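You operate a simulated robot arm through the tools that you are given. There is no shell and no other tool.

You are at the controls of a simulated robot arm. One attempt, no reset.

JOB
Move the black board from the grey case to the fixture case and clip the grey lid back on.
Fine: board seated on the standoffs; both clips shut again; gland, fixture lid and the boards in the yellow tray left as they are.

Only the result counts: the job must be done as asked and must still hold three seconds after the hand-in. Knocking over, shifting, dropping, spilling or breaking anything else fails it. A push-on lid holds only when it is set on centred and level and pressed home; a screw cap is set on level and turned clockwise until tight.

ROBOT AND FRAMES
A 6-joint arm with a fingered hand, fixed in place. Base frame: the origin is on the floor under the middle of its stand, x ahead of it, y to its left, z up; the work surface is at about z = 0.75. Lengths are in m, angles in degrees, forces in N, time in s.
With the tool pointing down near the work surface it reaches from about 0.34 to 0.74 m from the base axis. Its first joint turns from -115.0 to 115.0 degrees. Payload 4 kg.
Tool frame: the origin (TCP) lies between the finger pads and is the grasp point; the fingertips stand 0.026 m ahead of it; z points along the fingers, y is the line along which they close. The gripper opens to 0.132 m; its body begins 0.073 m behind the TCP. The gripper is a hand of 4 fingers: y runs from the thumb to the fingers, the wrist lies at [0, 0, -0.239] in the tool frame, and closing takes about 1.5 s.
Orientation is that of the tool frame in the base frame, as [roll, pitch, yaw] about the fixed x, y, z axes, in that order (R = Rz(yaw) Ry(pitch) Rx(roll)). With the fingers straight down and closing along the base's y, the tool's x points along the base's -x, its y along +y and its z along -z.

CONTROLS
- The arm moves only by the tool servo_tool. Its argument "rows" is a list of rows, each an object of numbers (a shift or turn left out is 0, a gripper value left out holds the last): "dx", "dy", "dz": the shift along the tool's x, y, z in m; "rx", "ry", "rz": the turn, a rotation vector about the tool's x, y, z in degrees. In form: [{"dx": .., "dy": .., "dz": .., "rx": .., "ry": .., "rz": ..}, ...]. A call has 1 to 20 rows; each row is the pose to reach, as a shift and turn from the pose commanded when the call began, along the tool's axes at that moment. "hand" is the finger opening in m, from 0 to 0.132, set as the call begins (left out, the last holds). Rows are played at 5 a second. More than 0.05 m and 8.6 degrees between two rows, or a gripper value outside its range, and nothing of the call is played. A pose out of reach is approached as far as the arm can. The call stops where the force on the tool passes 40 N (or 10 N more than at its start, if that is more) or the arm is blocked; 0.2 s more then pass. The fingers move at their own pace (about 0.153 m/s each) and stop on an object; they squeeze with about 27 N. The grip force told is the motor's: it shows also when the fingers shut on nothing. Time passes only in rows, and 0.2 s behind the last, so rows that repeat a pose let the fingers close. The reply holds the time, the measured pose of the TCP, the force on the tool along the base axes, the opening and the grip force, in the units named above and with some noise, with the torque about the TCP (base axes, N m) and any sound that the robot's microphone picked up.
- Cameras (640 x 400 px; columns grow to the right, rows downward): "scene" is fixed at [0.4009, 0.4973, 1.5194]; the picture's right is [-0.92, 0.38, 0.00], its down [0.34, 0.83, -0.44] and it looks along [-0.17, -0.41, -0.90] (base axes); focal length 228 px, centre (320, 200). "wrist" rides on the gripper at [0.068, 0.002, -0.097] in the tool frame; the picture's right is [-0.03, 1.00, 0.00], its down [-0.82, -0.02, -0.58] and it looks along [-0.58, -0.01, 0.82] (tool axes); focal length 270 px, centre (320, 200). There is no depth. A picture from a camera that has moved, and an enlarged one, comes with that camera's place and axes in the base frame and with its lens.
- capture(camera): a new picture of that camera. The clock stands still meanwhile.
- raise_lower(by): slides the trunk up (or, below 0, down) by that many m; the arm rides with it, the base frame stays. It gives what a move gives, with no picture.
- move_fingers(finger1, finger2, finger3, thumb_bend): sets how far each is bent, from 0 (flat) to 1 (curled in); at 0.3 the hand is open as for a grip, at 0.7 the pads meet at the TCP. One left out holds its place. A second passes; each finger stops where it meets its share of the squeeze, and holds until it gets a number again. A gripper value or a shape takes the hand back. It gives what a move gives, with no picture; readings hold the bend of each and the force on the fingers (four entries, about 0 where the hand has none), thumb and palm.
- grasp_type(shape): the hand has 4 fingers and takes this shape, open, in about a second: jaw (thumb against the fingers, like two jaws); tri (thumb and two fingers); tip (a fingertip pinch); poke (one finger out to press); point (the index stretched); flat (the hand flat); cup (the hand cupped); fist (a fist). The gripper value then closes the fingers along that shape, each until it touches; the sizes above hold for jaw. It gives what a move gives, with no picture.
- close_up(camera, box): a new picture of the part [left, top, right, bottom] of that camera's present view, enlarged. The clock stands still meanwhile.
- finish_job(): hands the job in; it is judged then, once.

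Places have to be worked out from the pictures, the camera data and where the tool is seen. Open the gripper and draw the arm clear of the work before you hand the job in, unless the task says otherwise.

The tools are called as name(argument=value, ...) on one line, values as JSON. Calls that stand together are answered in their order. servo_tool: Moves the arm, as the interface text tells. Its arguments: {"type":"object","properties":{"rows":{"type":"array","items":{"type":"object","properties":{"dx":{"type":"number"},"dy":{"type":"number"},"dz":{"type":"number"},"rx":{"type":"number"},"ry":{"type":"number"},"rz":{"type":"number"}}}},"hand":{"type":"number"}},"required":["rows"]} The other tools are called the same way: raise_lower (by) moves the trunk up or down; grasp_type (shape) gives the hand a shape; move_fingers (finger1, finger2, finger3, thumb_bend) moves the fingers one by one; capture (camera) takes a picture; close_up (camera, box) takes an enlarged picture of a part of a camera's view; finish_job () hands the job in.

At the start:

```text
time_s: 0.0
eef_pos: [0.5149, 0.0259, 1.1544]
tcp_rot: [-180.0, 0.0, -180.0]
contact_force: [0.6, 0.3, -0.3]
wrist_torque: [0.02, -0.02, -0.01]
opening: 0.132
finger_force: 0.1
shape: jaw
bend: [0.3, 0.3, 0.3, 0.3]
finger forces: [0.1, 0.1, 0.2, 0.0, 0.0, 0.1]
trunk travel left (down, up): [-0.825, 0.165]
```

scene: 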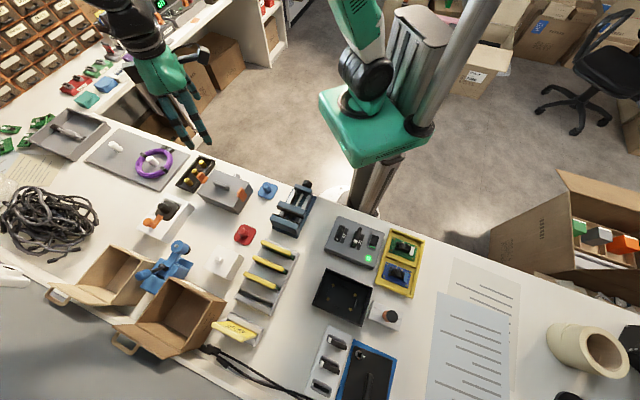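
wrist: 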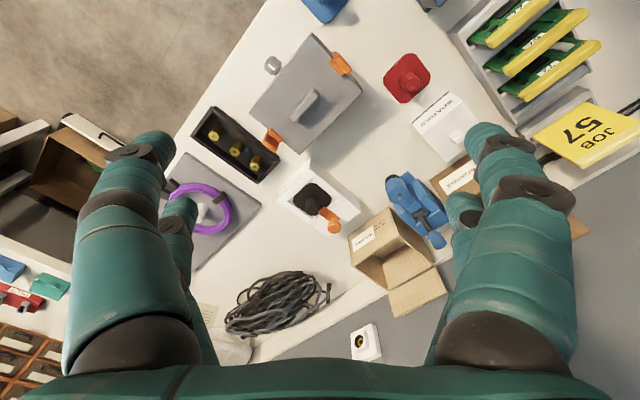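

I'll begin by looking closely at the scene to identify the grey case, fixture case, and other items.

close_up(camera="scene", box=[160, 140, 320, 240])

close_up(camera="scene", box=[290, 200, 450, 300])

close_up(camera="scene", box=[290, 260, 450, 400])

close_up(camera="wrist", box=[180, 20, 380, 160])

```text
4.00 times, centred on (240, 190) of scene
camera zoom: at [0.4009, 0.4973, 1.5194], right [-0.92, 0.38, 0.0], down [0.34, 0.83, -0.44], along [-0.17, -0.41, -0.9], focal length 912 px, centre (640, 240)
```

zoom: 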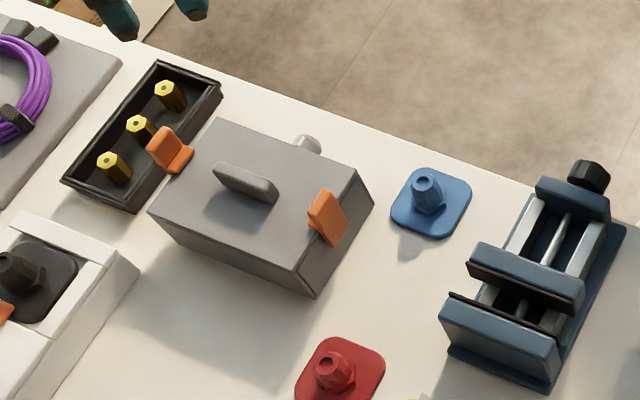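

```text
4.00 times, centred on (370, 250) of scene
camera zoom: at [0.4009, 0.4973, 1.5194], right [-0.92, 0.38, 0.0], down [0.34, 0.83, -0.44], along [-0.17, -0.41, -0.9], focal length 912 px, centre (120, 0)
```

zoom: 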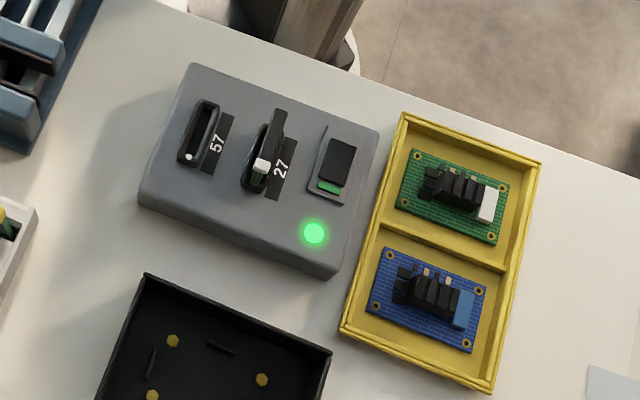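

```text
2.86 times, centred on (370, 330) of scene
camera zoom: at [0.4009, 0.4973, 1.5194], right [-0.92, 0.38, 0.0], down [0.34, 0.83, -0.44], along [-0.17, -0.41, -0.9], focal length 651 px, centre (177, -171)
```

zoom: 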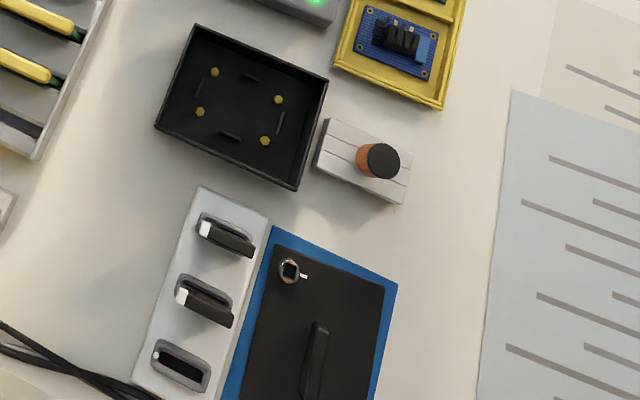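

```text
2.86 times, centred on (280, 90) of wrist
camera zoom: at [0.4465, 0.0266, 1.2517], right [0.03, 1.0, 0.0], down [0.82, -0.02, 0.58], along [0.58, -0.01, -0.82], focal length 772 px, centre (434, 514)
```

zoom: 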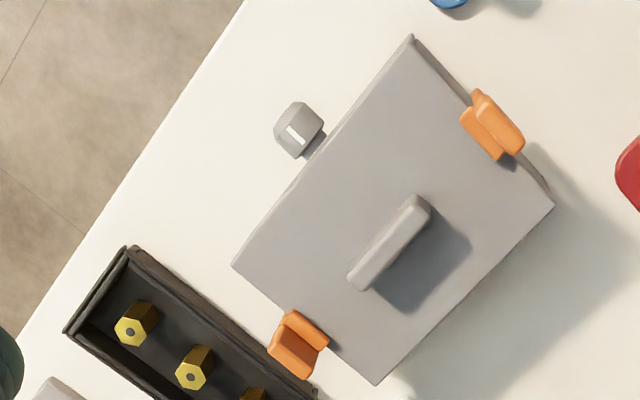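

The grey case (grey lid, orange clips at its two ends, handle bar) appears to be near (0.56, 0.0), and the fixture case with four standoffs near (0.32, 0.48). I move in closer to view the grey case's clips with the wrist camera.

servo_tool(rows=[{"dx": 0.006, "dy": -0.004, "dz": 0.03}, {"dx": 0.012, "dy": -0.007, "dz": 0.06}, {"dx": 0.018, "dy": -0.01, "dz": 0.09}, {"dx": 0.024, "dy": -0.014, "dz": 0.12}, {"dx": 0.03, "dy": -0.017, "dz": 0.15}, {"dx": 0.036, "dy": -0.02, "dz": 0.18}])

capture(camera="wrist")

capture(camera="scene")

```text
time_s: 1.4
eef_pos: [0.4785, 0.0073, 0.9736]
tcp_rot: [180.0, 0.0, 180.0]
contact_force: [0.0, -0.2, 0.0]
wrist_torque: [0.02, -0.01, 0.0]
opening: 0.1321
finger_force: 0.1
shape: jaw
bend: [0.3, 0.3, 0.3, 0.3]
finger forces: [0.0, 0.0, 0.0, 0.0, 0.0, 0.1]
trunk travel left (down, up): [-0.825, 0.165]
```

```text
taken
camera wrist: at [0.4104, 0.0072, 1.0708], right [0.02, 1.0, 0.0], down [0.82, -0.02, 0.58], along [0.58, -0.01, -0.82], focal length 270 px, centre (320, 200)
```

wrist: 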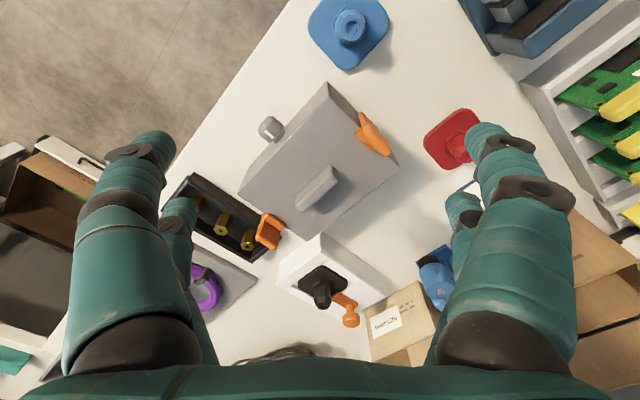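

```text
taken
```

scene: 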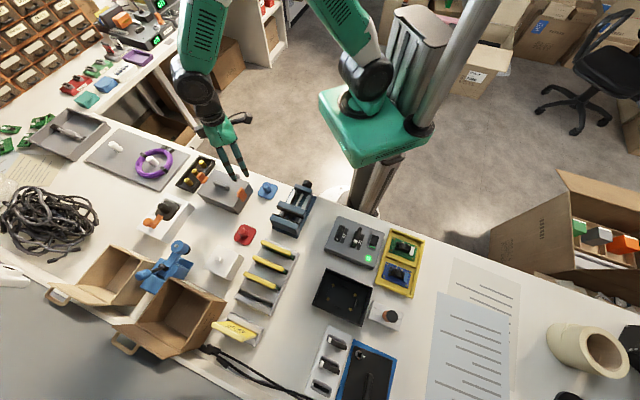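

close_up(camera="wrist", box=[220, 70, 420, 250])

close_up(camera="wrist", box=[330, 90, 410, 170])

close_up(camera="wrist", box=[230, 190, 310, 270])

```text
2.22 times, centred on (320, 160) of wrist
camera zoom: at [0.4104, 0.0072, 1.0708], right [0.02, 1.0, 0.0], down [0.82, -0.02, 0.58], along [0.58, -0.01, -0.82], focal length 601 px, centre (320, 289)
```

zoom: 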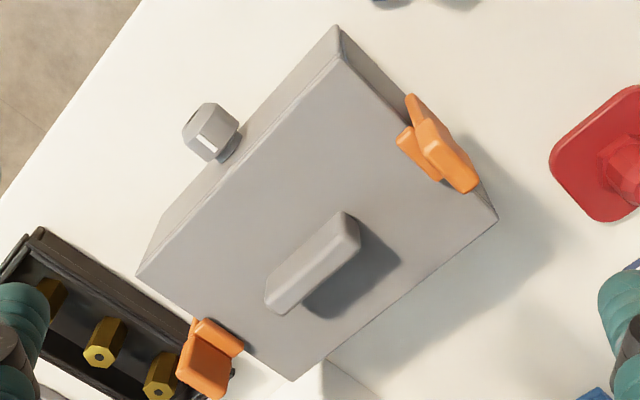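

```text
5.00 times, centred on (370, 130) of wrist
camera zoom: at [0.4104, 0.0072, 1.0708], right [0.02, 1.0, 0.0], down [0.82, -0.02, 0.58], along [0.58, -0.01, -0.82], focal length 1351 px, centre (70, 550)
```

zoom: 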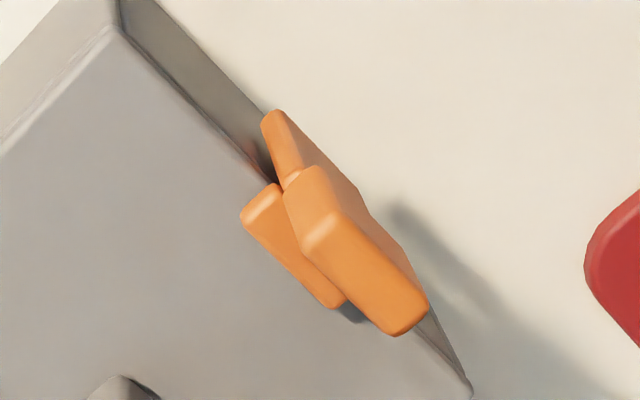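

```text
5.00 times, centred on (270, 230) of wrist
camera zoom: at [0.4104, 0.0072, 1.0708], right [0.02, 1.0, 0.0], down [0.82, -0.02, 0.58], along [0.58, -0.01, -0.82], focal length 1351 px, centre (570, 50)
```

zoom: 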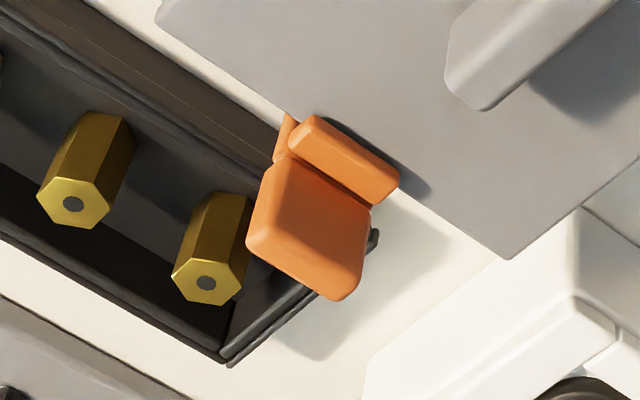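

The clips appear hinged low on the case end walls with a hook over the lid and a tab at top. I rotate the hand to look at the case from the side in profile.

servo_tool(rows=[{"dx": 0.0024, "dy": -0.015, "dz": 0.006, "rz": -6.43}, {"dx": 0.0047, "dy": -0.03, "dz": 0.012, "rz": -12.86}, {"dx": 0.007, "dy": -0.045, "dz": 0.018, "rz": -19.29}, {"dx": 0.0094, "dy": -0.06, "dz": 0.024, "rz": -25.71}, {"dx": 0.0118, "dy": -0.075, "dz": 0.03, "rz": -32.14}, {"dx": 0.0141, "dy": -0.09, "dz": 0.036, "rz": -38.57}, {"dx": 0.0165, "dy": -0.105, "dz": 0.043, "rz": -45}])

servo_tool(rows=[{"dz": 0.012, "ry": -7.5}, {"dz": 0.025, "ry": -15}, {"dz": 0.037, "ry": -22.5}, {"dz": 0.05, "ry": -30}])

capture(camera="wrist")

```text
time_s: 3.0
eef_pos: [0.4622, -0.0981, 0.9316]
tcp_rot: [180.0, 0.0, -134.9]
contact_force: [0.3, 0.6, -0.1]
wrist_torque: [0.03, -0.03, 0.0]
opening: 0.1321
finger_force: 0.1
shape: jaw
bend: [0.3, 0.3, 0.3, 0.3]
finger forces: [0.0, 0.0, 0.0, 0.1, 0.1, 0.1]
trunk travel left (down, up): [-0.825, 0.165]
```

```text
time_s: 4.0
eef_pos: [0.4612, -0.1004, 0.9185]
tcp_rot: [-179.9, 7.5, -134.9]
contact_force: [0.3, 0.3, 0.1]
wrist_torque: [0.02, 0.0, 0.0]
opening: 0.132
finger_force: 0.1
shape: jaw
bend: [0.3, 0.3, 0.3, 0.3]
finger forces: [0.0, 0.1, 0.0, 0.1, 0.0, 0.1]
out of reach, approached as far as the arm can: row 2, 3, 4
trunk travel left (down, up): [-0.825, 0.165]
```

```text
taken
camera wrist: at [0.4046, -0.1558, 1.0069], right [-0.69, 0.72, 0.0], down [0.53, 0.5, 0.68], along [0.49, 0.47, -0.73], focal length 270 px, centre (320, 200)
```

wrist: 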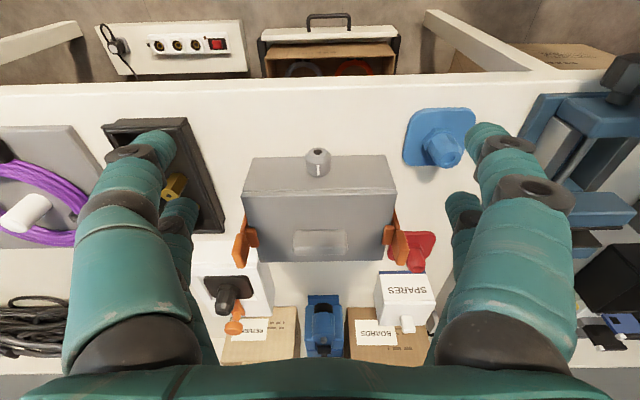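

The tilt was only partly reachable, but the profile is now visible. I zoom in on both clips.

close_up(camera="wrist", box=[220, 140, 420, 280])

close_up(camera="wrist", box=[370, 195, 420, 275])

close_up(camera="wrist", box=[220, 195, 270, 275])

```text
2.86 times, centred on (320, 210) of wrist
camera zoom: at [0.4046, -0.1558, 1.0069], right [-0.69, 0.72, 0.0], down [0.53, 0.5, 0.68], along [0.49, 0.47, -0.73], focal length 772 px, centre (320, 171)
```

zoom: 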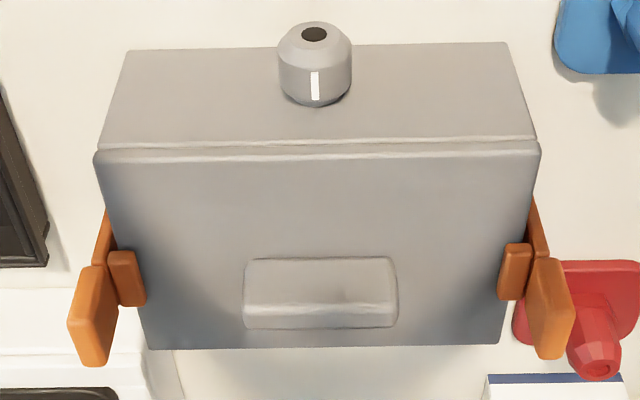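

```text
5.00 times, centred on (395, 235) of wrist
camera zoom: at [0.4046, -0.1558, 1.0069], right [-0.69, 0.72, 0.0], down [0.53, 0.5, 0.68], along [0.49, 0.47, -0.73], focal length 1351 px, centre (-55, 25)
```

zoom: 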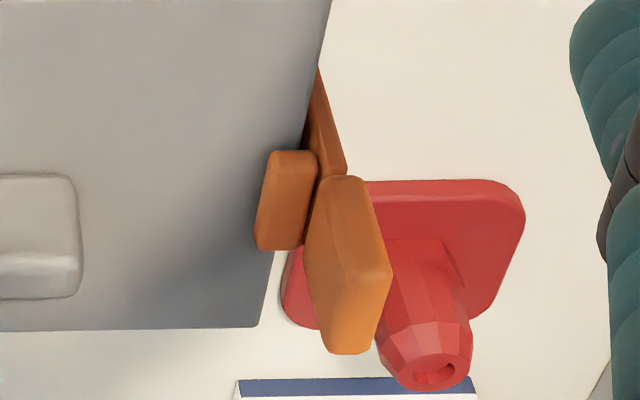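

```text
5.00 times, centred on (245, 235) of wrist
camera zoom: at [0.4046, -0.1558, 1.0069], right [-0.69, 0.72, 0.0], down [0.53, 0.5, 0.68], along [0.49, 0.47, -0.73], focal length 1351 px, centre (695, 25)
```

zoom: 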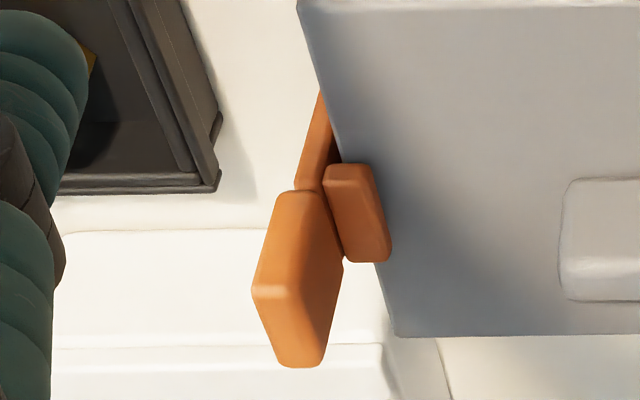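

The clips have a plate hinged low on the end wall, a hook over the lid edge and a tab flaring up and out. Next I look at the hand itself and the fixture area to plan finger placement.

close_up(camera="scene", box=[170, 60, 290, 220])

capture(camera="scene")

```text
2.50 times, centred on (230, 140) of scene
camera zoom: at [0.4009, 0.4973, 1.5194], right [-0.92, 0.38, 0.0], down [0.34, 0.83, -0.44], along [-0.17, -0.41, -0.9], focal length 570 px, centre (545, 350)
```

zoom: 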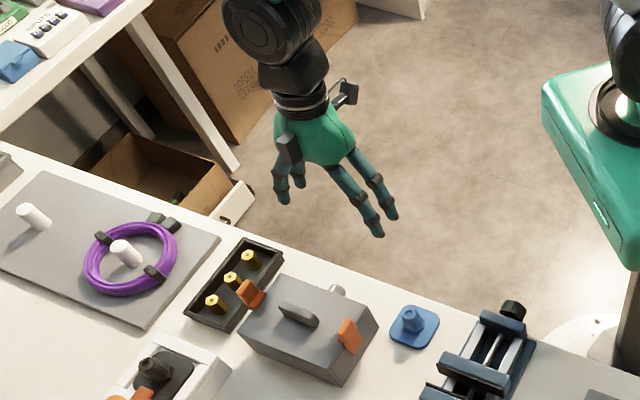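

```text
taken
```

scene: 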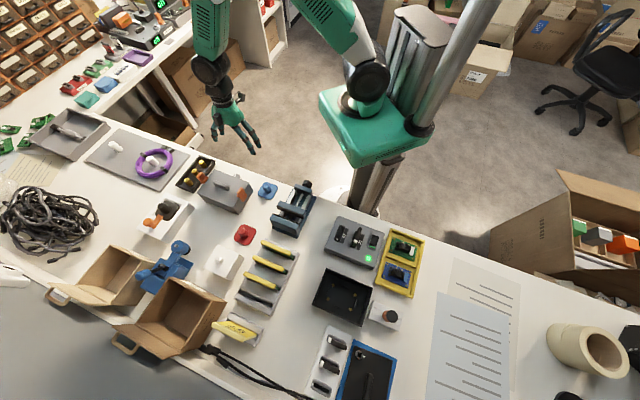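

I zoom closer on the hand to understand the digit layout.

close_up(camera="scene", box=[200, 85, 270, 165])

close_up(camera="scene", box=[300, 260, 380, 330])

```text
5.00 times, centred on (235, 125) of scene
camera zoom: at [0.4009, 0.4973, 1.5194], right [-0.92, 0.38, 0.0], down [0.34, 0.83, -0.44], along [-0.17, -0.41, -0.9], focal length 1140 px, centre (745, 575)
```

zoom: 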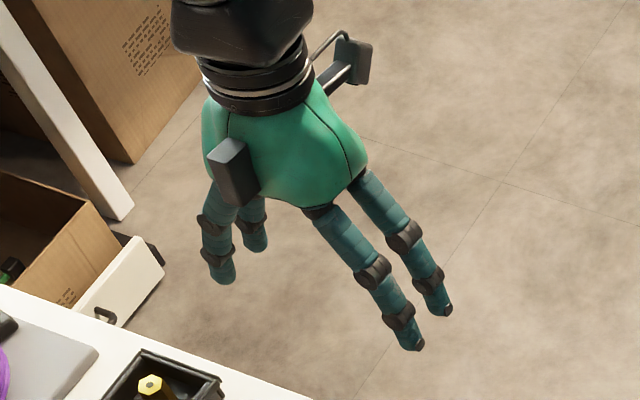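

```text
5.71 times, centred on (340, 295) of scene
camera zoom: at [0.4009, 0.4973, 1.5194], right [-0.92, 0.38, 0.0], down [0.34, 0.83, -0.44], along [-0.17, -0.41, -0.9], focal length 1302 px, centre (206, -343)
```

zoom: 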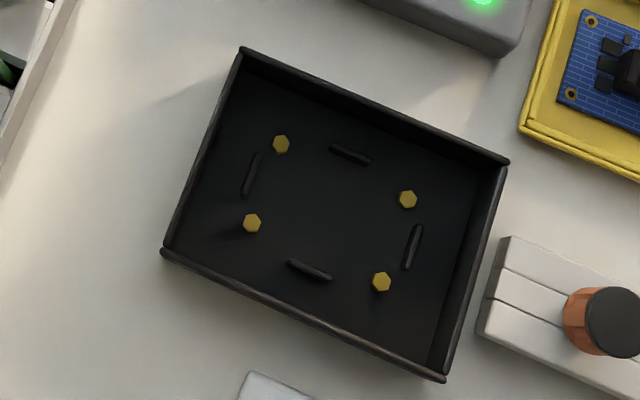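

The hand has two digits on each side. I try the "poke" shape here in free space to see where the single finger ends up.

grasp_type(shape="poke")

capture(camera="wrist")

close_up(camera="scene", box=[200, 85, 270, 165])

```text
time_s: 4.9
eef_pos: [0.4618, -0.0987, 0.9195]
tcp_rot: [179.9, 7.6, -135.0]
contact_force: [0.1, 0.4, -0.2]
wrist_torque: [0.02, -0.02, 0.03]
opening: 0.0002
finger_force: 0.0
shape: poke
bend: [1.0, 1.0, 1.0, 0.34]
finger forces: [0.0, 0.0, 0.0, 0.1, 0.0, 0.0]
trunk travel left (down, up): [-0.825, 0.165]
```

```text
taken
camera wrist: at [0.4046, -0.1557, 1.0069], right [-0.69, 0.72, 0.0], down [0.53, 0.5, 0.68], along [0.49, 0.47, -0.73], focal length 270 px, centre (320, 200)
```

wrist: 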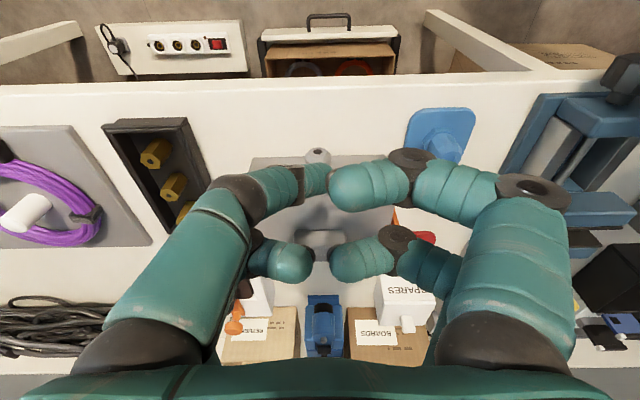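

```text
5.00 times, centred on (235, 125) of scene
camera zoom: at [0.4009, 0.4973, 1.5194], right [-0.92, 0.38, 0.0], down [0.34, 0.83, -0.44], along [-0.17, -0.41, -0.9], focal length 1140 px, centre (745, 575)
```

zoom: 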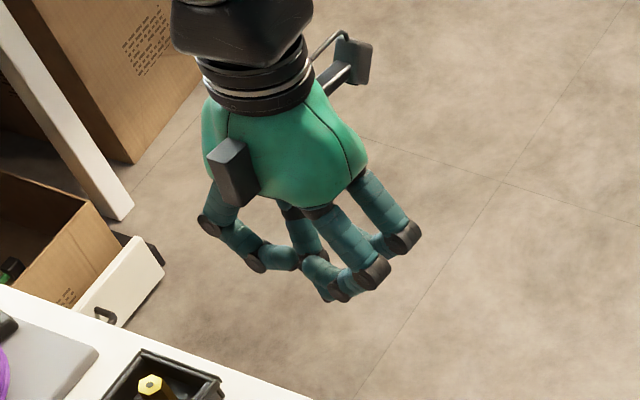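

Poke curls the digits in a way that's hard to read. I'll explore individual finger control to find which digit is which.

move_fingers(finger1=0.3, finger2=1.0, finger3=1.0, thumb_bend=1.0)

capture(camera="wrist")

close_up(camera="scene", box=[200, 85, 270, 165])

```text
time_s: 5.9
eef_pos: [0.4611, -0.0993, 0.918]
tcp_rot: [180.0, 7.4, -135.0]
contact_force: [-0.2, 0.6, 0.7]
wrist_torque: [0.03, -0.04, -0.01]
opening: 0.0454
finger_force: 0.0
shape: fingers
bend: [0.3, 0.98, 0.98, 1.0]
finger forces: [0.0, 0.0, 0.0, 0.1, 0.1, 0.0]
trunk travel left (down, up): [-0.825, 0.165]
```

```text
taken
camera wrist: at [0.4046, -0.1557, 1.0069], right [-0.69, 0.72, 0.0], down [0.53, 0.5, 0.68], along [0.49, 0.47, -0.73], focal length 270 px, centre (320, 200)
```

wrist: 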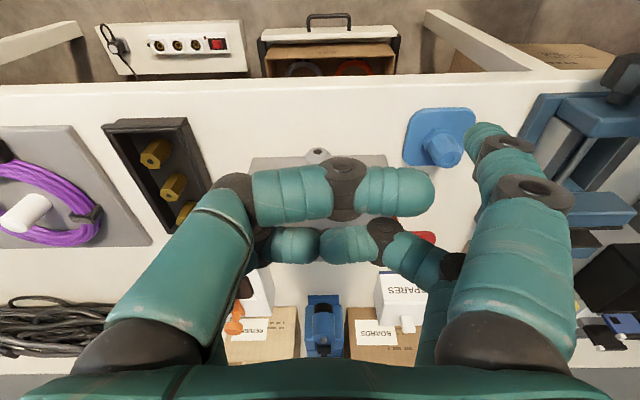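

```text
5.00 times, centred on (235, 125) of scene
camera zoom: at [0.4009, 0.4973, 1.5194], right [-0.92, 0.38, 0.0], down [0.34, 0.83, -0.44], along [-0.17, -0.41, -0.9], focal length 1140 px, centre (745, 575)
```

zoom: 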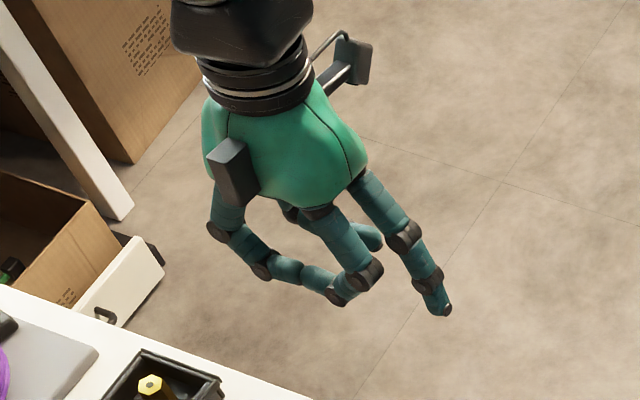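

Finger 1 (tool +x,+y corner) is a good poker with the other three curled; its tip sits near tool (0.02, 0.075, 0.026). The lid top is at z≈0.813, tabs reach ≈0.853, centre (0.567, 0.0), long axis ≈ −44.5°. I level out, rise, and turn the hand so tool x points along the AB clip's outward normal.

servo_tool(rows=[{"dz": -0.03, "ry": 3.75}, {"dz": -0.06, "ry": 7.5}, {"dz": -0.08, "ry": 7.5}])

```text
time_s: 6.7
eef_pos: [0.4537, -0.1059, 1.0003]
tcp_rot: [-180.0, -0.2, -135.0]
contact_force: [-0.1, 0.6, 0.2]
wrist_torque: [0.0, -0.01, -0.03]
opening: 0.0457
finger_force: 0.0
shape: fingers
bend: [0.3, 0.98, 0.98, 1.0]
finger forces: [0.1, 0.1, 0.0, 0.0, 0.0, 0.0]
trunk travel left (down, up): [-0.825, 0.165]
```

Now rotating the hand 90° and moving above the AB clip at safe height.

servo_tool(rows=[{"dx": -0.0066, "dy": 0.0019, "dz": 0.005, "rz": 7.47}, {"dx": -0.0132, "dy": 0.0038, "dz": 0.01, "rz": 14.93}, {"dx": -0.0197, "dy": 0.0057, "dz": 0.015, "rz": 22.4}, {"dx": -0.0263, "dy": 0.0076, "dz": 0.02, "rz": 29.87}, {"dx": -0.0329, "dy": 0.0095, "dz": 0.025, "rz": 37.33}, {"dx": -0.0395, "dy": 0.0114, "dz": 0.03, "rz": 44.8}, {"dx": -0.046, "dy": 0.0133, "dz": 0.035, "rz": 52.27}, {"dx": -0.0526, "dy": 0.0152, "dz": 0.04, "rz": 59.73}, {"dx": -0.0592, "dy": 0.0171, "dz": 0.045, "rz": 67.2}, {"dx": -0.0658, "dy": 0.019, "dz": 0.05, "rz": 74.67}, {"dx": -0.0723, "dy": 0.0209, "dz": 0.055, "rz": 82.13}, {"dx": -0.0789, "dy": 0.0228, "dz": 0.06, "rz": 89.6}])

capture(camera="wrist")

close_up(camera="scene", box=[180, 120, 280, 220])

```text
time_s: 9.3
eef_pos: [0.4947, -0.0329, 0.9394]
tcp_rot: [180.0, 0.0, 135.3]
contact_force: [0.0, -0.4, 0.0]
wrist_torque: [0.01, 0.03, 0.0]
opening: 0.0458
finger_force: 0.0
shape: fingers
bend: [0.3, 0.98, 0.98, 1.0]
finger forces: [0.0, 0.1, 0.0, 0.1, 0.0, 0.1]
trunk travel left (down, up): [-0.825, 0.165]
```

```text
taken
camera wrist: at [0.4468, 0.0142, 1.0363], right [0.72, 0.69, 0.0], down [0.57, -0.59, 0.58], along [0.4, -0.42, -0.82], focal length 270 px, centre (320, 200)
```

wrist: 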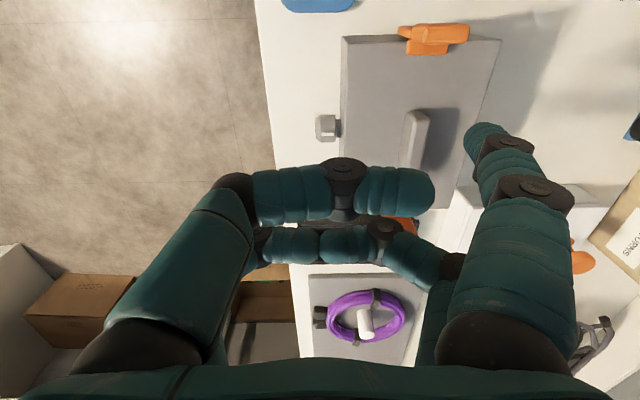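

```text
4.00 times, centred on (230, 170) of scene
camera zoom: at [0.4009, 0.4973, 1.5194], right [-0.92, 0.38, 0.0], down [0.34, 0.83, -0.44], along [-0.17, -0.41, -0.9], focal length 912 px, centre (680, 320)
```

zoom: 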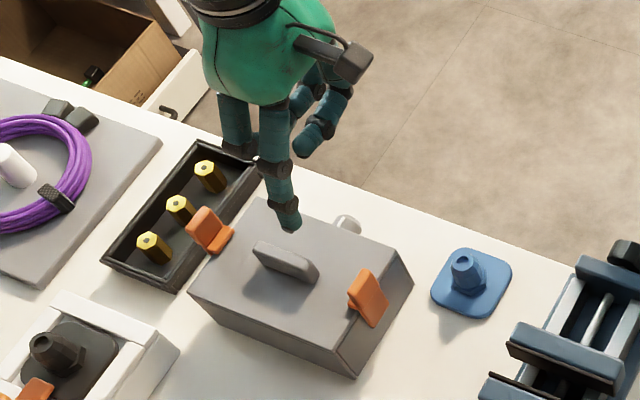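

The hand is above the lid with finger 1 pointing down between handle and AB clip. I descend until the fingertip is at about z 0.834, next to the tab's inner face.

servo_tool(rows=[{"dz": 0.02}, {"dz": 0.04}, {"dz": 0.06}, {"dz": 0.07}, {"dz": 0.08}])

close_up(camera="scene", box=[190, 140, 270, 220])

capture(camera="wrist")

```text
time_s: 10.5
eef_pos: [0.493, -0.0338, 0.8572]
tcp_rot: [179.9, 0.0, 135.3]
contact_force: [0.1, 0.5, 0.7]
wrist_torque: [0.0, 0.01, 0.01]
opening: 0.0453
finger_force: 0.1
shape: fingers
bend: [0.3, 0.98, 0.98, 1.0]
finger forces: [0.0, 0.0, 0.0, 0.0, 0.0, 0.0]
trunk travel left (down, up): [-0.825, 0.165]
```

```text
5.00 times, centred on (230, 180) of scene
camera zoom: at [0.4009, 0.4973, 1.5194], right [-0.92, 0.38, 0.0], down [0.34, 0.83, -0.44], along [-0.17, -0.41, -0.9], focal length 1140 px, centre (770, 300)
```

zoom: 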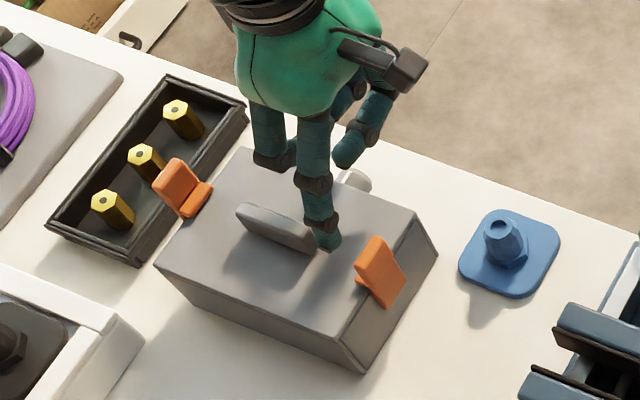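

```text
taken
camera wrist: at [0.4464, 0.0134, 0.9561], right [0.72, 0.69, 0.0], down [0.57, -0.59, 0.58], along [0.4, -0.42, -0.82], focal length 270 px, centre (320, 200)
```

wrist: 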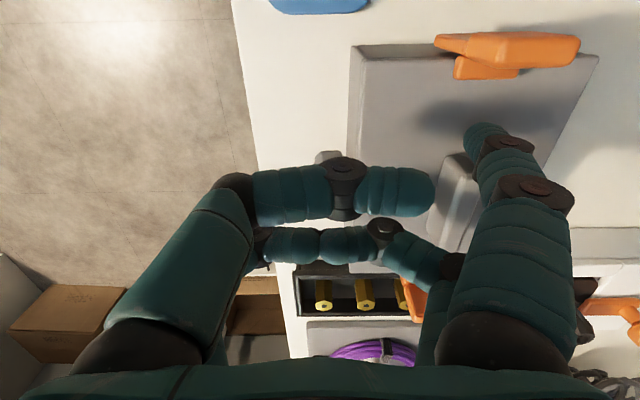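

Fingertip is just inside the tab. I now push outward along +x (tool) in small steps.

servo_tool(rows=[{"dx": 0.006}, {"dx": 0.012}, {"dx": 0.016}, {"dx": 0.02}])

close_up(camera="scene", box=[190, 140, 270, 220])

```text
time_s: 11.5
eef_pos: [0.4788, -0.0191, 0.8587]
tcp_rot: [-179.9, 0.0, 135.4]
contact_force: [0.0, 0.3, 0.1]
wrist_torque: [-0.01, 0.01, 0.0]
opening: 0.045
finger_force: 0.1
shape: fingers
bend: [0.3, 0.98, 0.98, 1.0]
finger forces: [0.1, 0.0, 0.0, 0.0, 0.0, 0.0]
trunk travel left (down, up): [-0.825, 0.165]
```

```text
5.00 times, centred on (230, 180) of scene
camera zoom: at [0.4009, 0.4973, 1.5194], right [-0.92, 0.38, 0.0], down [0.34, 0.83, -0.44], along [-0.17, -0.41, -0.9], focal length 1140 px, centre (770, 300)
```

zoom: 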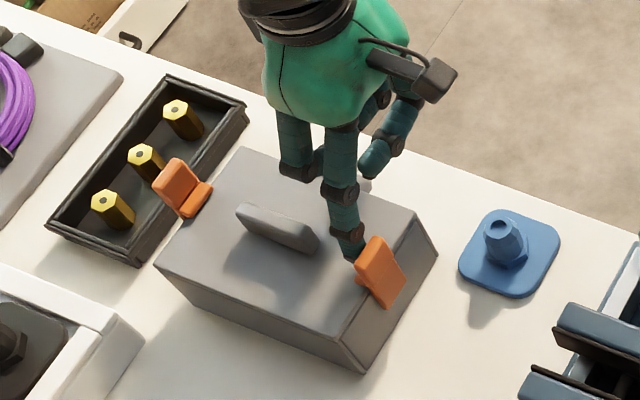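

Nearly touching. I keep pushing outward in smaller steps and watch the force.

servo_tool(rows=[{"dx": 0.004}, {"dx": 0.008}, {"dx": 0.012}, {"dx": 0.016}, {"dx": 0.02}])

close_up(camera="scene", box=[190, 140, 270, 220])

```text
time_s: 12.7
eef_pos: [0.4657, -0.0065, 0.8578]
tcp_rot: [180.0, 0.0, 135.4]
contact_force: [-0.3, 0.2, -0.3]
wrist_torque: [0.03, 0.0, 0.01]
opening: 0.0456
finger_force: 0.1
shape: fingers
bend: [0.3, 0.98, 0.98, 1.0]
finger forces: [0.1, 0.0, 0.1, 0.0, 0.0, 0.0]
trunk travel left (down, up): [-0.825, 0.165]
```

```text
5.00 times, centred on (230, 180) of scene
camera zoom: at [0.4009, 0.4973, 1.5194], right [-0.92, 0.38, 0.0], down [0.34, 0.83, -0.44], along [-0.17, -0.41, -0.9], focal length 1140 px, centre (770, 300)
```

zoom: 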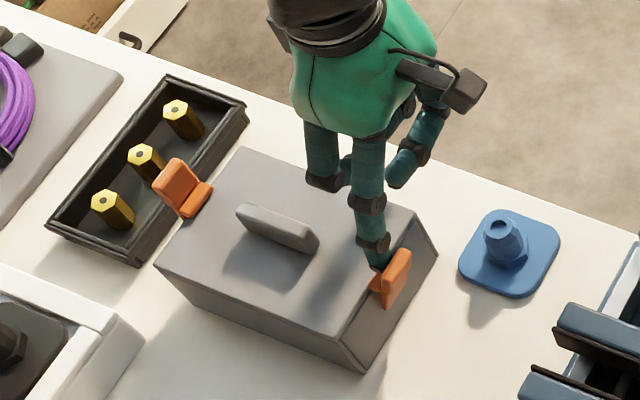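

The clip is swinging outward with no visible case shift. I keep pushing outward and slightly down along its arc.

servo_tool(rows=[{"dx": 0.005, "dz": 0.001}, {"dx": 0.01, "dz": 0.003}, {"dx": 0.015, "dz": 0.006}, {"dx": 0.02, "dz": 0.009}, {"dx": 0.025, "dz": 0.013}])

close_up(camera="scene", box=[190, 140, 270, 220])

capture(camera="wrist")

```text
time_s: 13.9
eef_pos: [0.448, 0.0107, 0.8466]
tcp_rot: [179.9, 0.1, 135.4]
contact_force: [1.5, -3.1, 3.4]
wrist_torque: [0.17, -0.16, -0.3]
opening: 0.046
finger_force: 2.8
shape: fingers
bend: [0.3, 0.98, 0.98, 1.0]
finger forces: [5.1, 0.0, 0.0, 0.0, 0.0, 0.1]
trunk travel left (down, up): [-0.825, 0.165]
```

```text
5.00 times, centred on (230, 180) of scene
camera zoom: at [0.4009, 0.4973, 1.5194], right [-0.92, 0.38, 0.0], down [0.34, 0.83, -0.44], along [-0.17, -0.41, -0.9], focal length 1140 px, centre (770, 300)
```

zoom: 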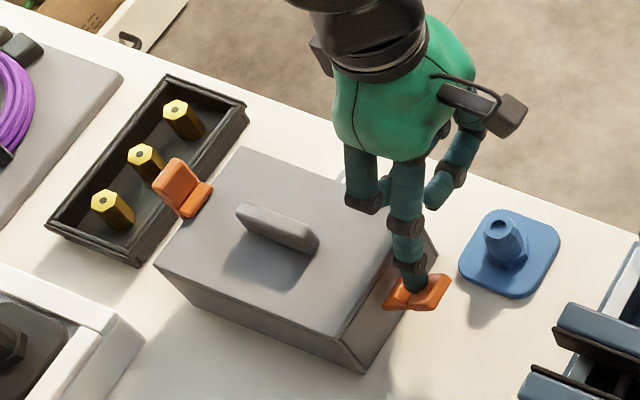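

```text
taken
camera wrist: at [0.4004, 0.0589, 0.9438], right [0.72, 0.69, 0.0], down [0.56, -0.59, 0.58], along [0.4, -0.42, -0.82], focal length 270 px, centre (320, 200)
```

wrist: 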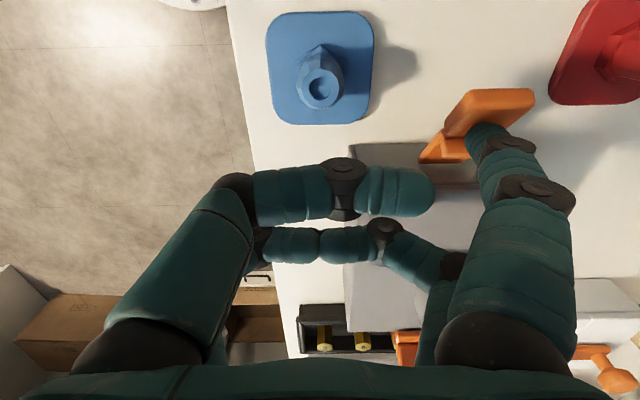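

The AB clip is now well open (about 55–60°), with a few N at the finger, so I stop pushing, lift off, and check that it stays open.

servo_tool(rows=[{"dx": -0.004, "dz": -0.003}, {"dx": -0.006, "dz": -0.015}, {"dx": -0.006, "dz": -0.04}, {"dx": -0.006, "dz": -0.06}])

close_up(camera="scene", box=[190, 140, 270, 220])

capture(camera="wrist")

```text
time_s: 14.9
eef_pos: [0.4518, 0.0061, 0.9073]
tcp_rot: [180.0, 0.0, 135.4]
contact_force: [-0.9, -0.4, -0.6]
wrist_torque: [-0.04, 0.01, -0.01]
opening: 0.046
finger_force: 0.2
shape: fingers
bend: [0.3, 0.98, 0.98, 1.0]
finger forces: [0.0, 0.0, 0.0, 0.0, 0.0, 0.0]
trunk travel left (down, up): [-0.825, 0.165]
```

```text
5.00 times, centred on (230, 180) of scene
camera zoom: at [0.4009, 0.4973, 1.5194], right [-0.92, 0.38, 0.0], down [0.34, 0.83, -0.44], along [-0.17, -0.41, -0.9], focal length 1140 px, centre (770, 300)
```

zoom: 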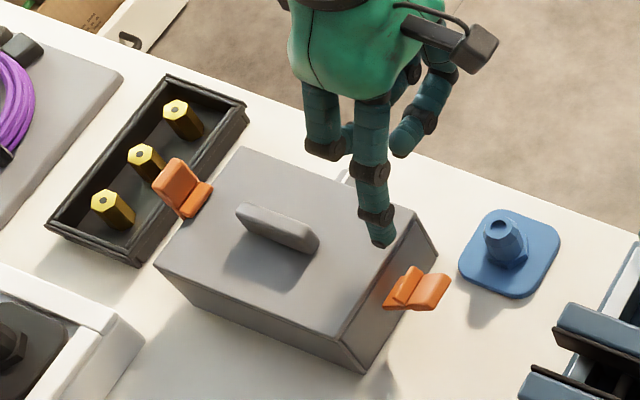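

```text
taken
camera wrist: at [0.404, 0.0552, 1.0037], right [0.72, 0.69, 0.0], down [0.57, -0.59, 0.58], along [0.4, -0.42, -0.82], focal length 270 px, centre (320, 200)
```

wrist: 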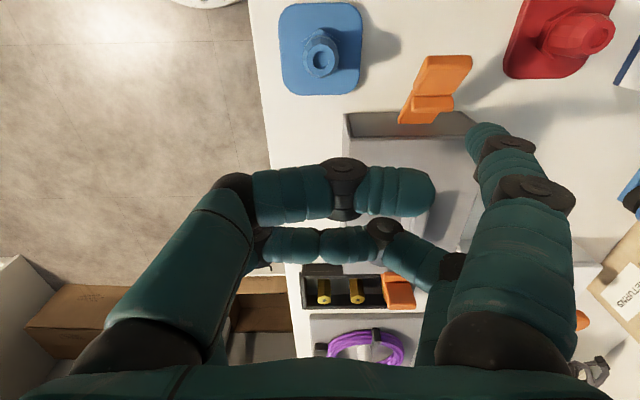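

AB clip stays open. Now I move finger 1 over the lid's other end, inside the CD clip's tab, at a safe height.

servo_tool(rows=[{"dx": -0.03, "dy": 0.001}, {"dx": -0.06, "dy": 0.002}, {"dx": -0.09, "dy": 0.003}, {"dx": -0.12, "dy": 0.004}, {"dx": -0.155, "dy": 0.0046}])

close_up(camera="scene", box=[180, 130, 260, 210])

capture(camera="wrist")

```text
time_s: 16.1
eef_pos: [0.5659, -0.098, 0.906]
tcp_rot: [-180.0, 0.1, 135.5]
contact_force: [0.0, 0.1, -1.0]
wrist_torque: [-0.03, 0.01, -0.04]
opening: 0.0457
finger_force: 0.1
shape: fingers
bend: [0.3, 0.98, 0.98, 1.0]
finger forces: [0.1, 0.0, 0.0, 0.0, 0.0, 0.1]
trunk travel left (down, up): [-0.825, 0.165]
```

```text
5.00 times, centred on (220, 170) of scene
camera zoom: at [0.4009, 0.4973, 1.5194], right [-0.92, 0.38, 0.0], down [0.34, 0.83, -0.44], along [-0.17, -0.41, -0.9], focal length 1140 px, centre (820, 350)
```

zoom: 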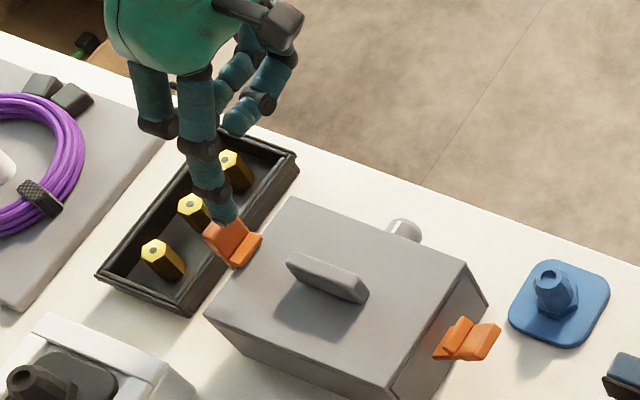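

```text
taken
camera wrist: at [0.5184, -0.0506, 1.0034], right [0.72, 0.69, 0.0], down [0.57, -0.59, 0.58], along [0.4, -0.42, -0.82], focal length 270 px, centre (320, 200)
```

wrist: 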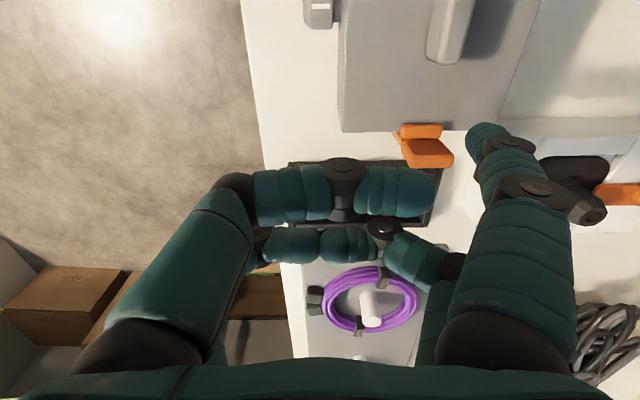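

By projection the fingertip will come down just inside the CD tab. I shift 4 mm inward for margin and descend to the same height as before.

servo_tool(rows=[{"dx": 0.004, "dz": 0.01}, {"dx": 0.004, "dz": 0.025}, {"dx": 0.004, "dz": 0.04}, {"dx": 0.004, "dz": 0.049}])

close_up(camera="scene", box=[180, 130, 260, 210])

```text
time_s: 17.1
eef_pos: [0.5623, -0.0961, 0.8576]
tcp_rot: [180.0, 0.0, 135.4]
contact_force: [0.6, -0.7, -0.9]
wrist_torque: [0.0, 0.03, 0.0]
opening: 0.0457
finger_force: 0.0
shape: fingers
bend: [0.3, 0.98, 0.98, 1.0]
finger forces: [0.0, 0.0, 0.0, 0.1, 0.0, 0.0]
trunk travel left (down, up): [-0.825, 0.165]
```

```text
5.00 times, centred on (220, 170) of scene
camera zoom: at [0.4009, 0.4973, 1.5194], right [-0.92, 0.38, 0.0], down [0.34, 0.83, -0.44], along [-0.17, -0.41, -0.9], focal length 1140 px, centre (820, 350)
```

zoom: 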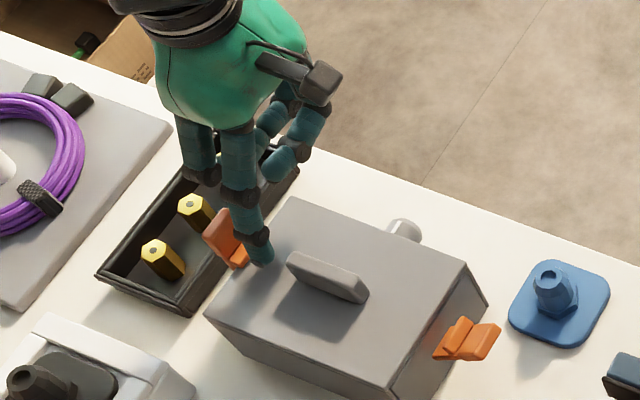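

Clear of the tab and handle. Now push outward (−x tool) in small steps.

servo_tool(rows=[{"dx": -0.006}, {"dx": -0.012}, {"dx": -0.018}, {"dx": -0.023}, {"dx": -0.028}, {"dx": -0.033}, {"dx": -0.038}])

close_up(camera="scene", box=[180, 130, 260, 210])

```text
time_s: 18.7
eef_pos: [0.5895, -0.1232, 0.8572]
tcp_rot: [180.0, 0.0, 135.4]
contact_force: [0.0, 0.7, -0.7]
wrist_torque: [-0.04, 0.01, 0.03]
opening: 0.0457
finger_force: 0.0
shape: fingers
bend: [0.3, 0.98, 0.98, 1.0]
finger forces: [0.1, 0.1, 0.0, 0.0, 0.2, 0.1]
trunk travel left (down, up): [-0.825, 0.165]
```

```text
5.00 times, centred on (220, 170) of scene
camera zoom: at [0.4009, 0.4973, 1.5194], right [-0.92, 0.38, 0.0], down [0.34, 0.83, -0.44], along [-0.17, -0.41, -0.9], focal length 1140 px, centre (820, 350)
```

zoom: 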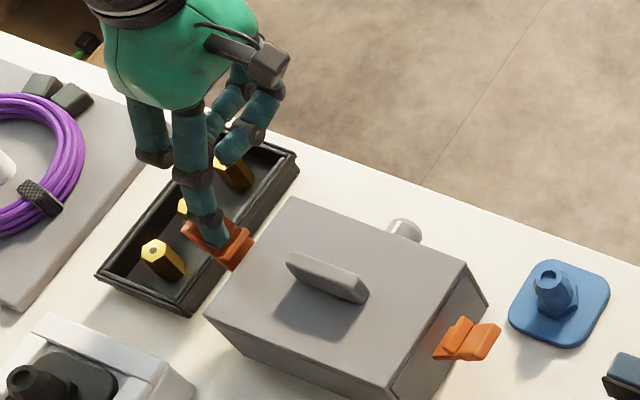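

The CD clip is swinging open too. I push slightly further outward and down, gently, mindful of the tray wall.

servo_tool(rows=[{"dx": -0.004, "dz": 0.001}, {"dx": -0.008, "dz": 0.003}, {"dx": -0.012, "dz": 0.006}])

close_up(camera="scene", box=[180, 130, 260, 210])

```text
time_s: 19.5
eef_pos: [0.5965, -0.1309, 0.8512]
tcp_rot: [180.0, -0.1, 135.4]
contact_force: [0.6, 0.0, 0.8]
wrist_torque: [-0.02, -0.03, -0.02]
opening: 0.0457
finger_force: 0.0
shape: fingers
bend: [0.3, 0.98, 0.98, 1.0]
finger forces: [0.0, 0.0, 0.0, 0.1, 0.0, 0.0]
trunk travel left (down, up): [-0.825, 0.165]
```

```text
5.00 times, centred on (220, 170) of scene
camera zoom: at [0.4009, 0.4973, 1.5194], right [-0.92, 0.38, 0.0], down [0.34, 0.83, -0.44], along [-0.17, -0.41, -0.9], focal length 1140 px, centre (820, 350)
```

zoom: 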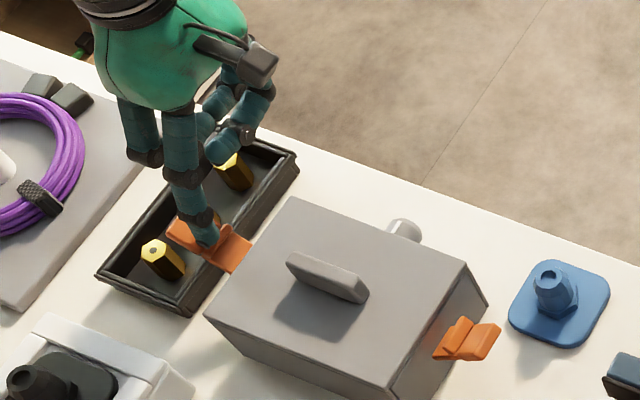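

The CD clip is open as well. I lift off straight up and look at both clips.

servo_tool(rows=[{"dx": 0.004, "dz": -0.01}, {"dx": 0.004, "dz": -0.04}, {"dx": 0.004, "dz": -0.08}, {"dx": 0.004, "dz": -0.12}, {"dx": 0.03, "dz": -0.15}, {"dx": 0.06, "dz": -0.17}])

close_up(camera="scene", box=[180, 130, 280, 230])

capture(camera="wrist")

```text
time_s: 20.9
eef_pos: [0.5552, -0.0883, 1.0207]
tcp_rot: [-179.9, -0.1, 135.3]
contact_force: [0.0, 0.6, 0.0]
wrist_torque: [0.0, -0.01, -0.01]
opening: 0.046
finger_force: 0.0
shape: fingers
bend: [0.3, 0.98, 0.98, 1.0]
finger forces: [0.0, 0.0, 0.0, 0.1, 0.0, 0.0]
trunk travel left (down, up): [-0.825, 0.165]
```

```text
4.00 times, centred on (230, 180) of scene
camera zoom: at [0.4009, 0.4973, 1.5194], right [-0.92, 0.38, 0.0], down [0.34, 0.83, -0.44], along [-0.17, -0.41, -0.9], focal length 912 px, centre (680, 280)
```

zoom: 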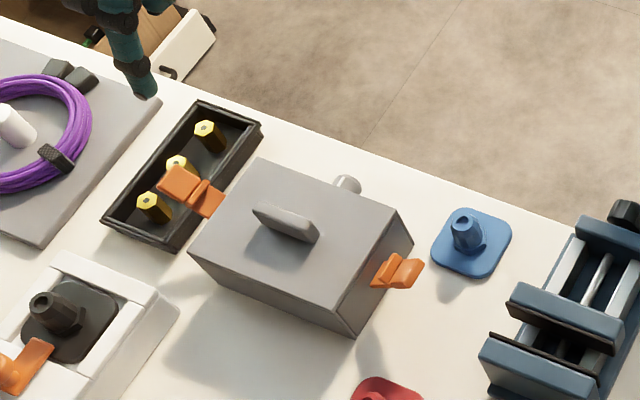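

```text
taken
camera wrist: at [0.5077, -0.0396, 1.1184], right [0.72, 0.69, 0.0], down [0.57, -0.59, 0.58], along [0.4, -0.42, -0.82], focal length 270 px, centre (320, 200)
```

wrist: 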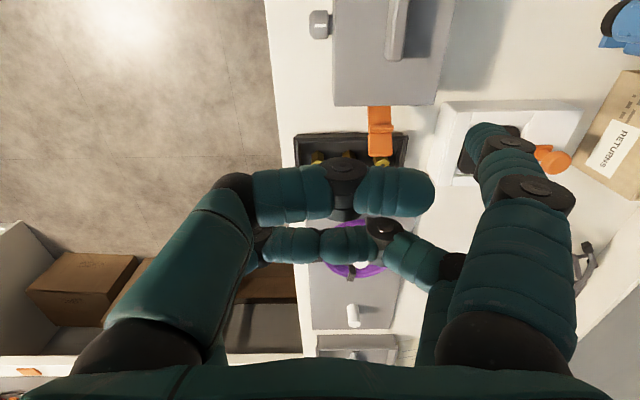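

Both clips are open. I check the free table area between the grey case and the SPARES/valve boxes as a possible spot to put the lid.

close_up(camera="scene", box=[150, 180, 270, 290])

close_up(camera="scene", box=[400, 240, 520, 340])

```text
3.64 times, centred on (210, 235) of scene
camera zoom: at [0.4009, 0.4973, 1.5194], right [-0.92, 0.38, 0.0], down [0.34, 0.83, -0.44], along [-0.17, -0.41, -0.9], focal length 829 px, centre (720, 73)
```

zoom: 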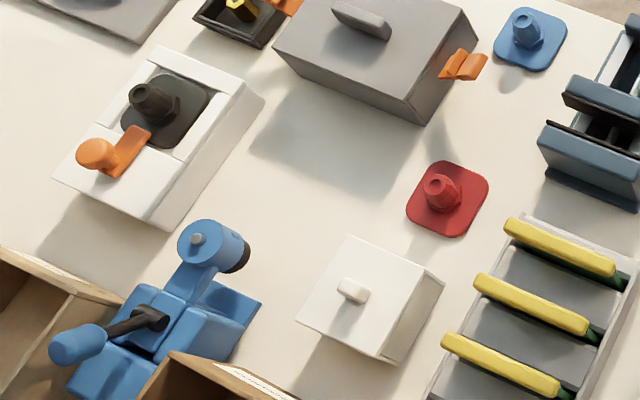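

```text
4.00 times, centred on (460, 290) of scene
camera zoom: at [0.4009, 0.4973, 1.5194], right [-0.92, 0.38, 0.0], down [0.34, 0.83, -0.44], along [-0.17, -0.41, -0.9], focal length 912 px, centre (-240, -160)
```

zoom: 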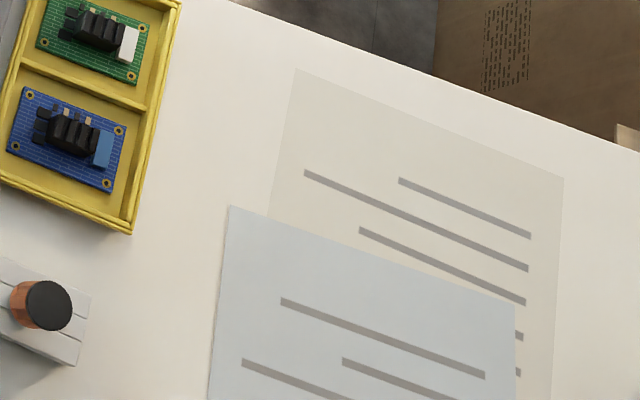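

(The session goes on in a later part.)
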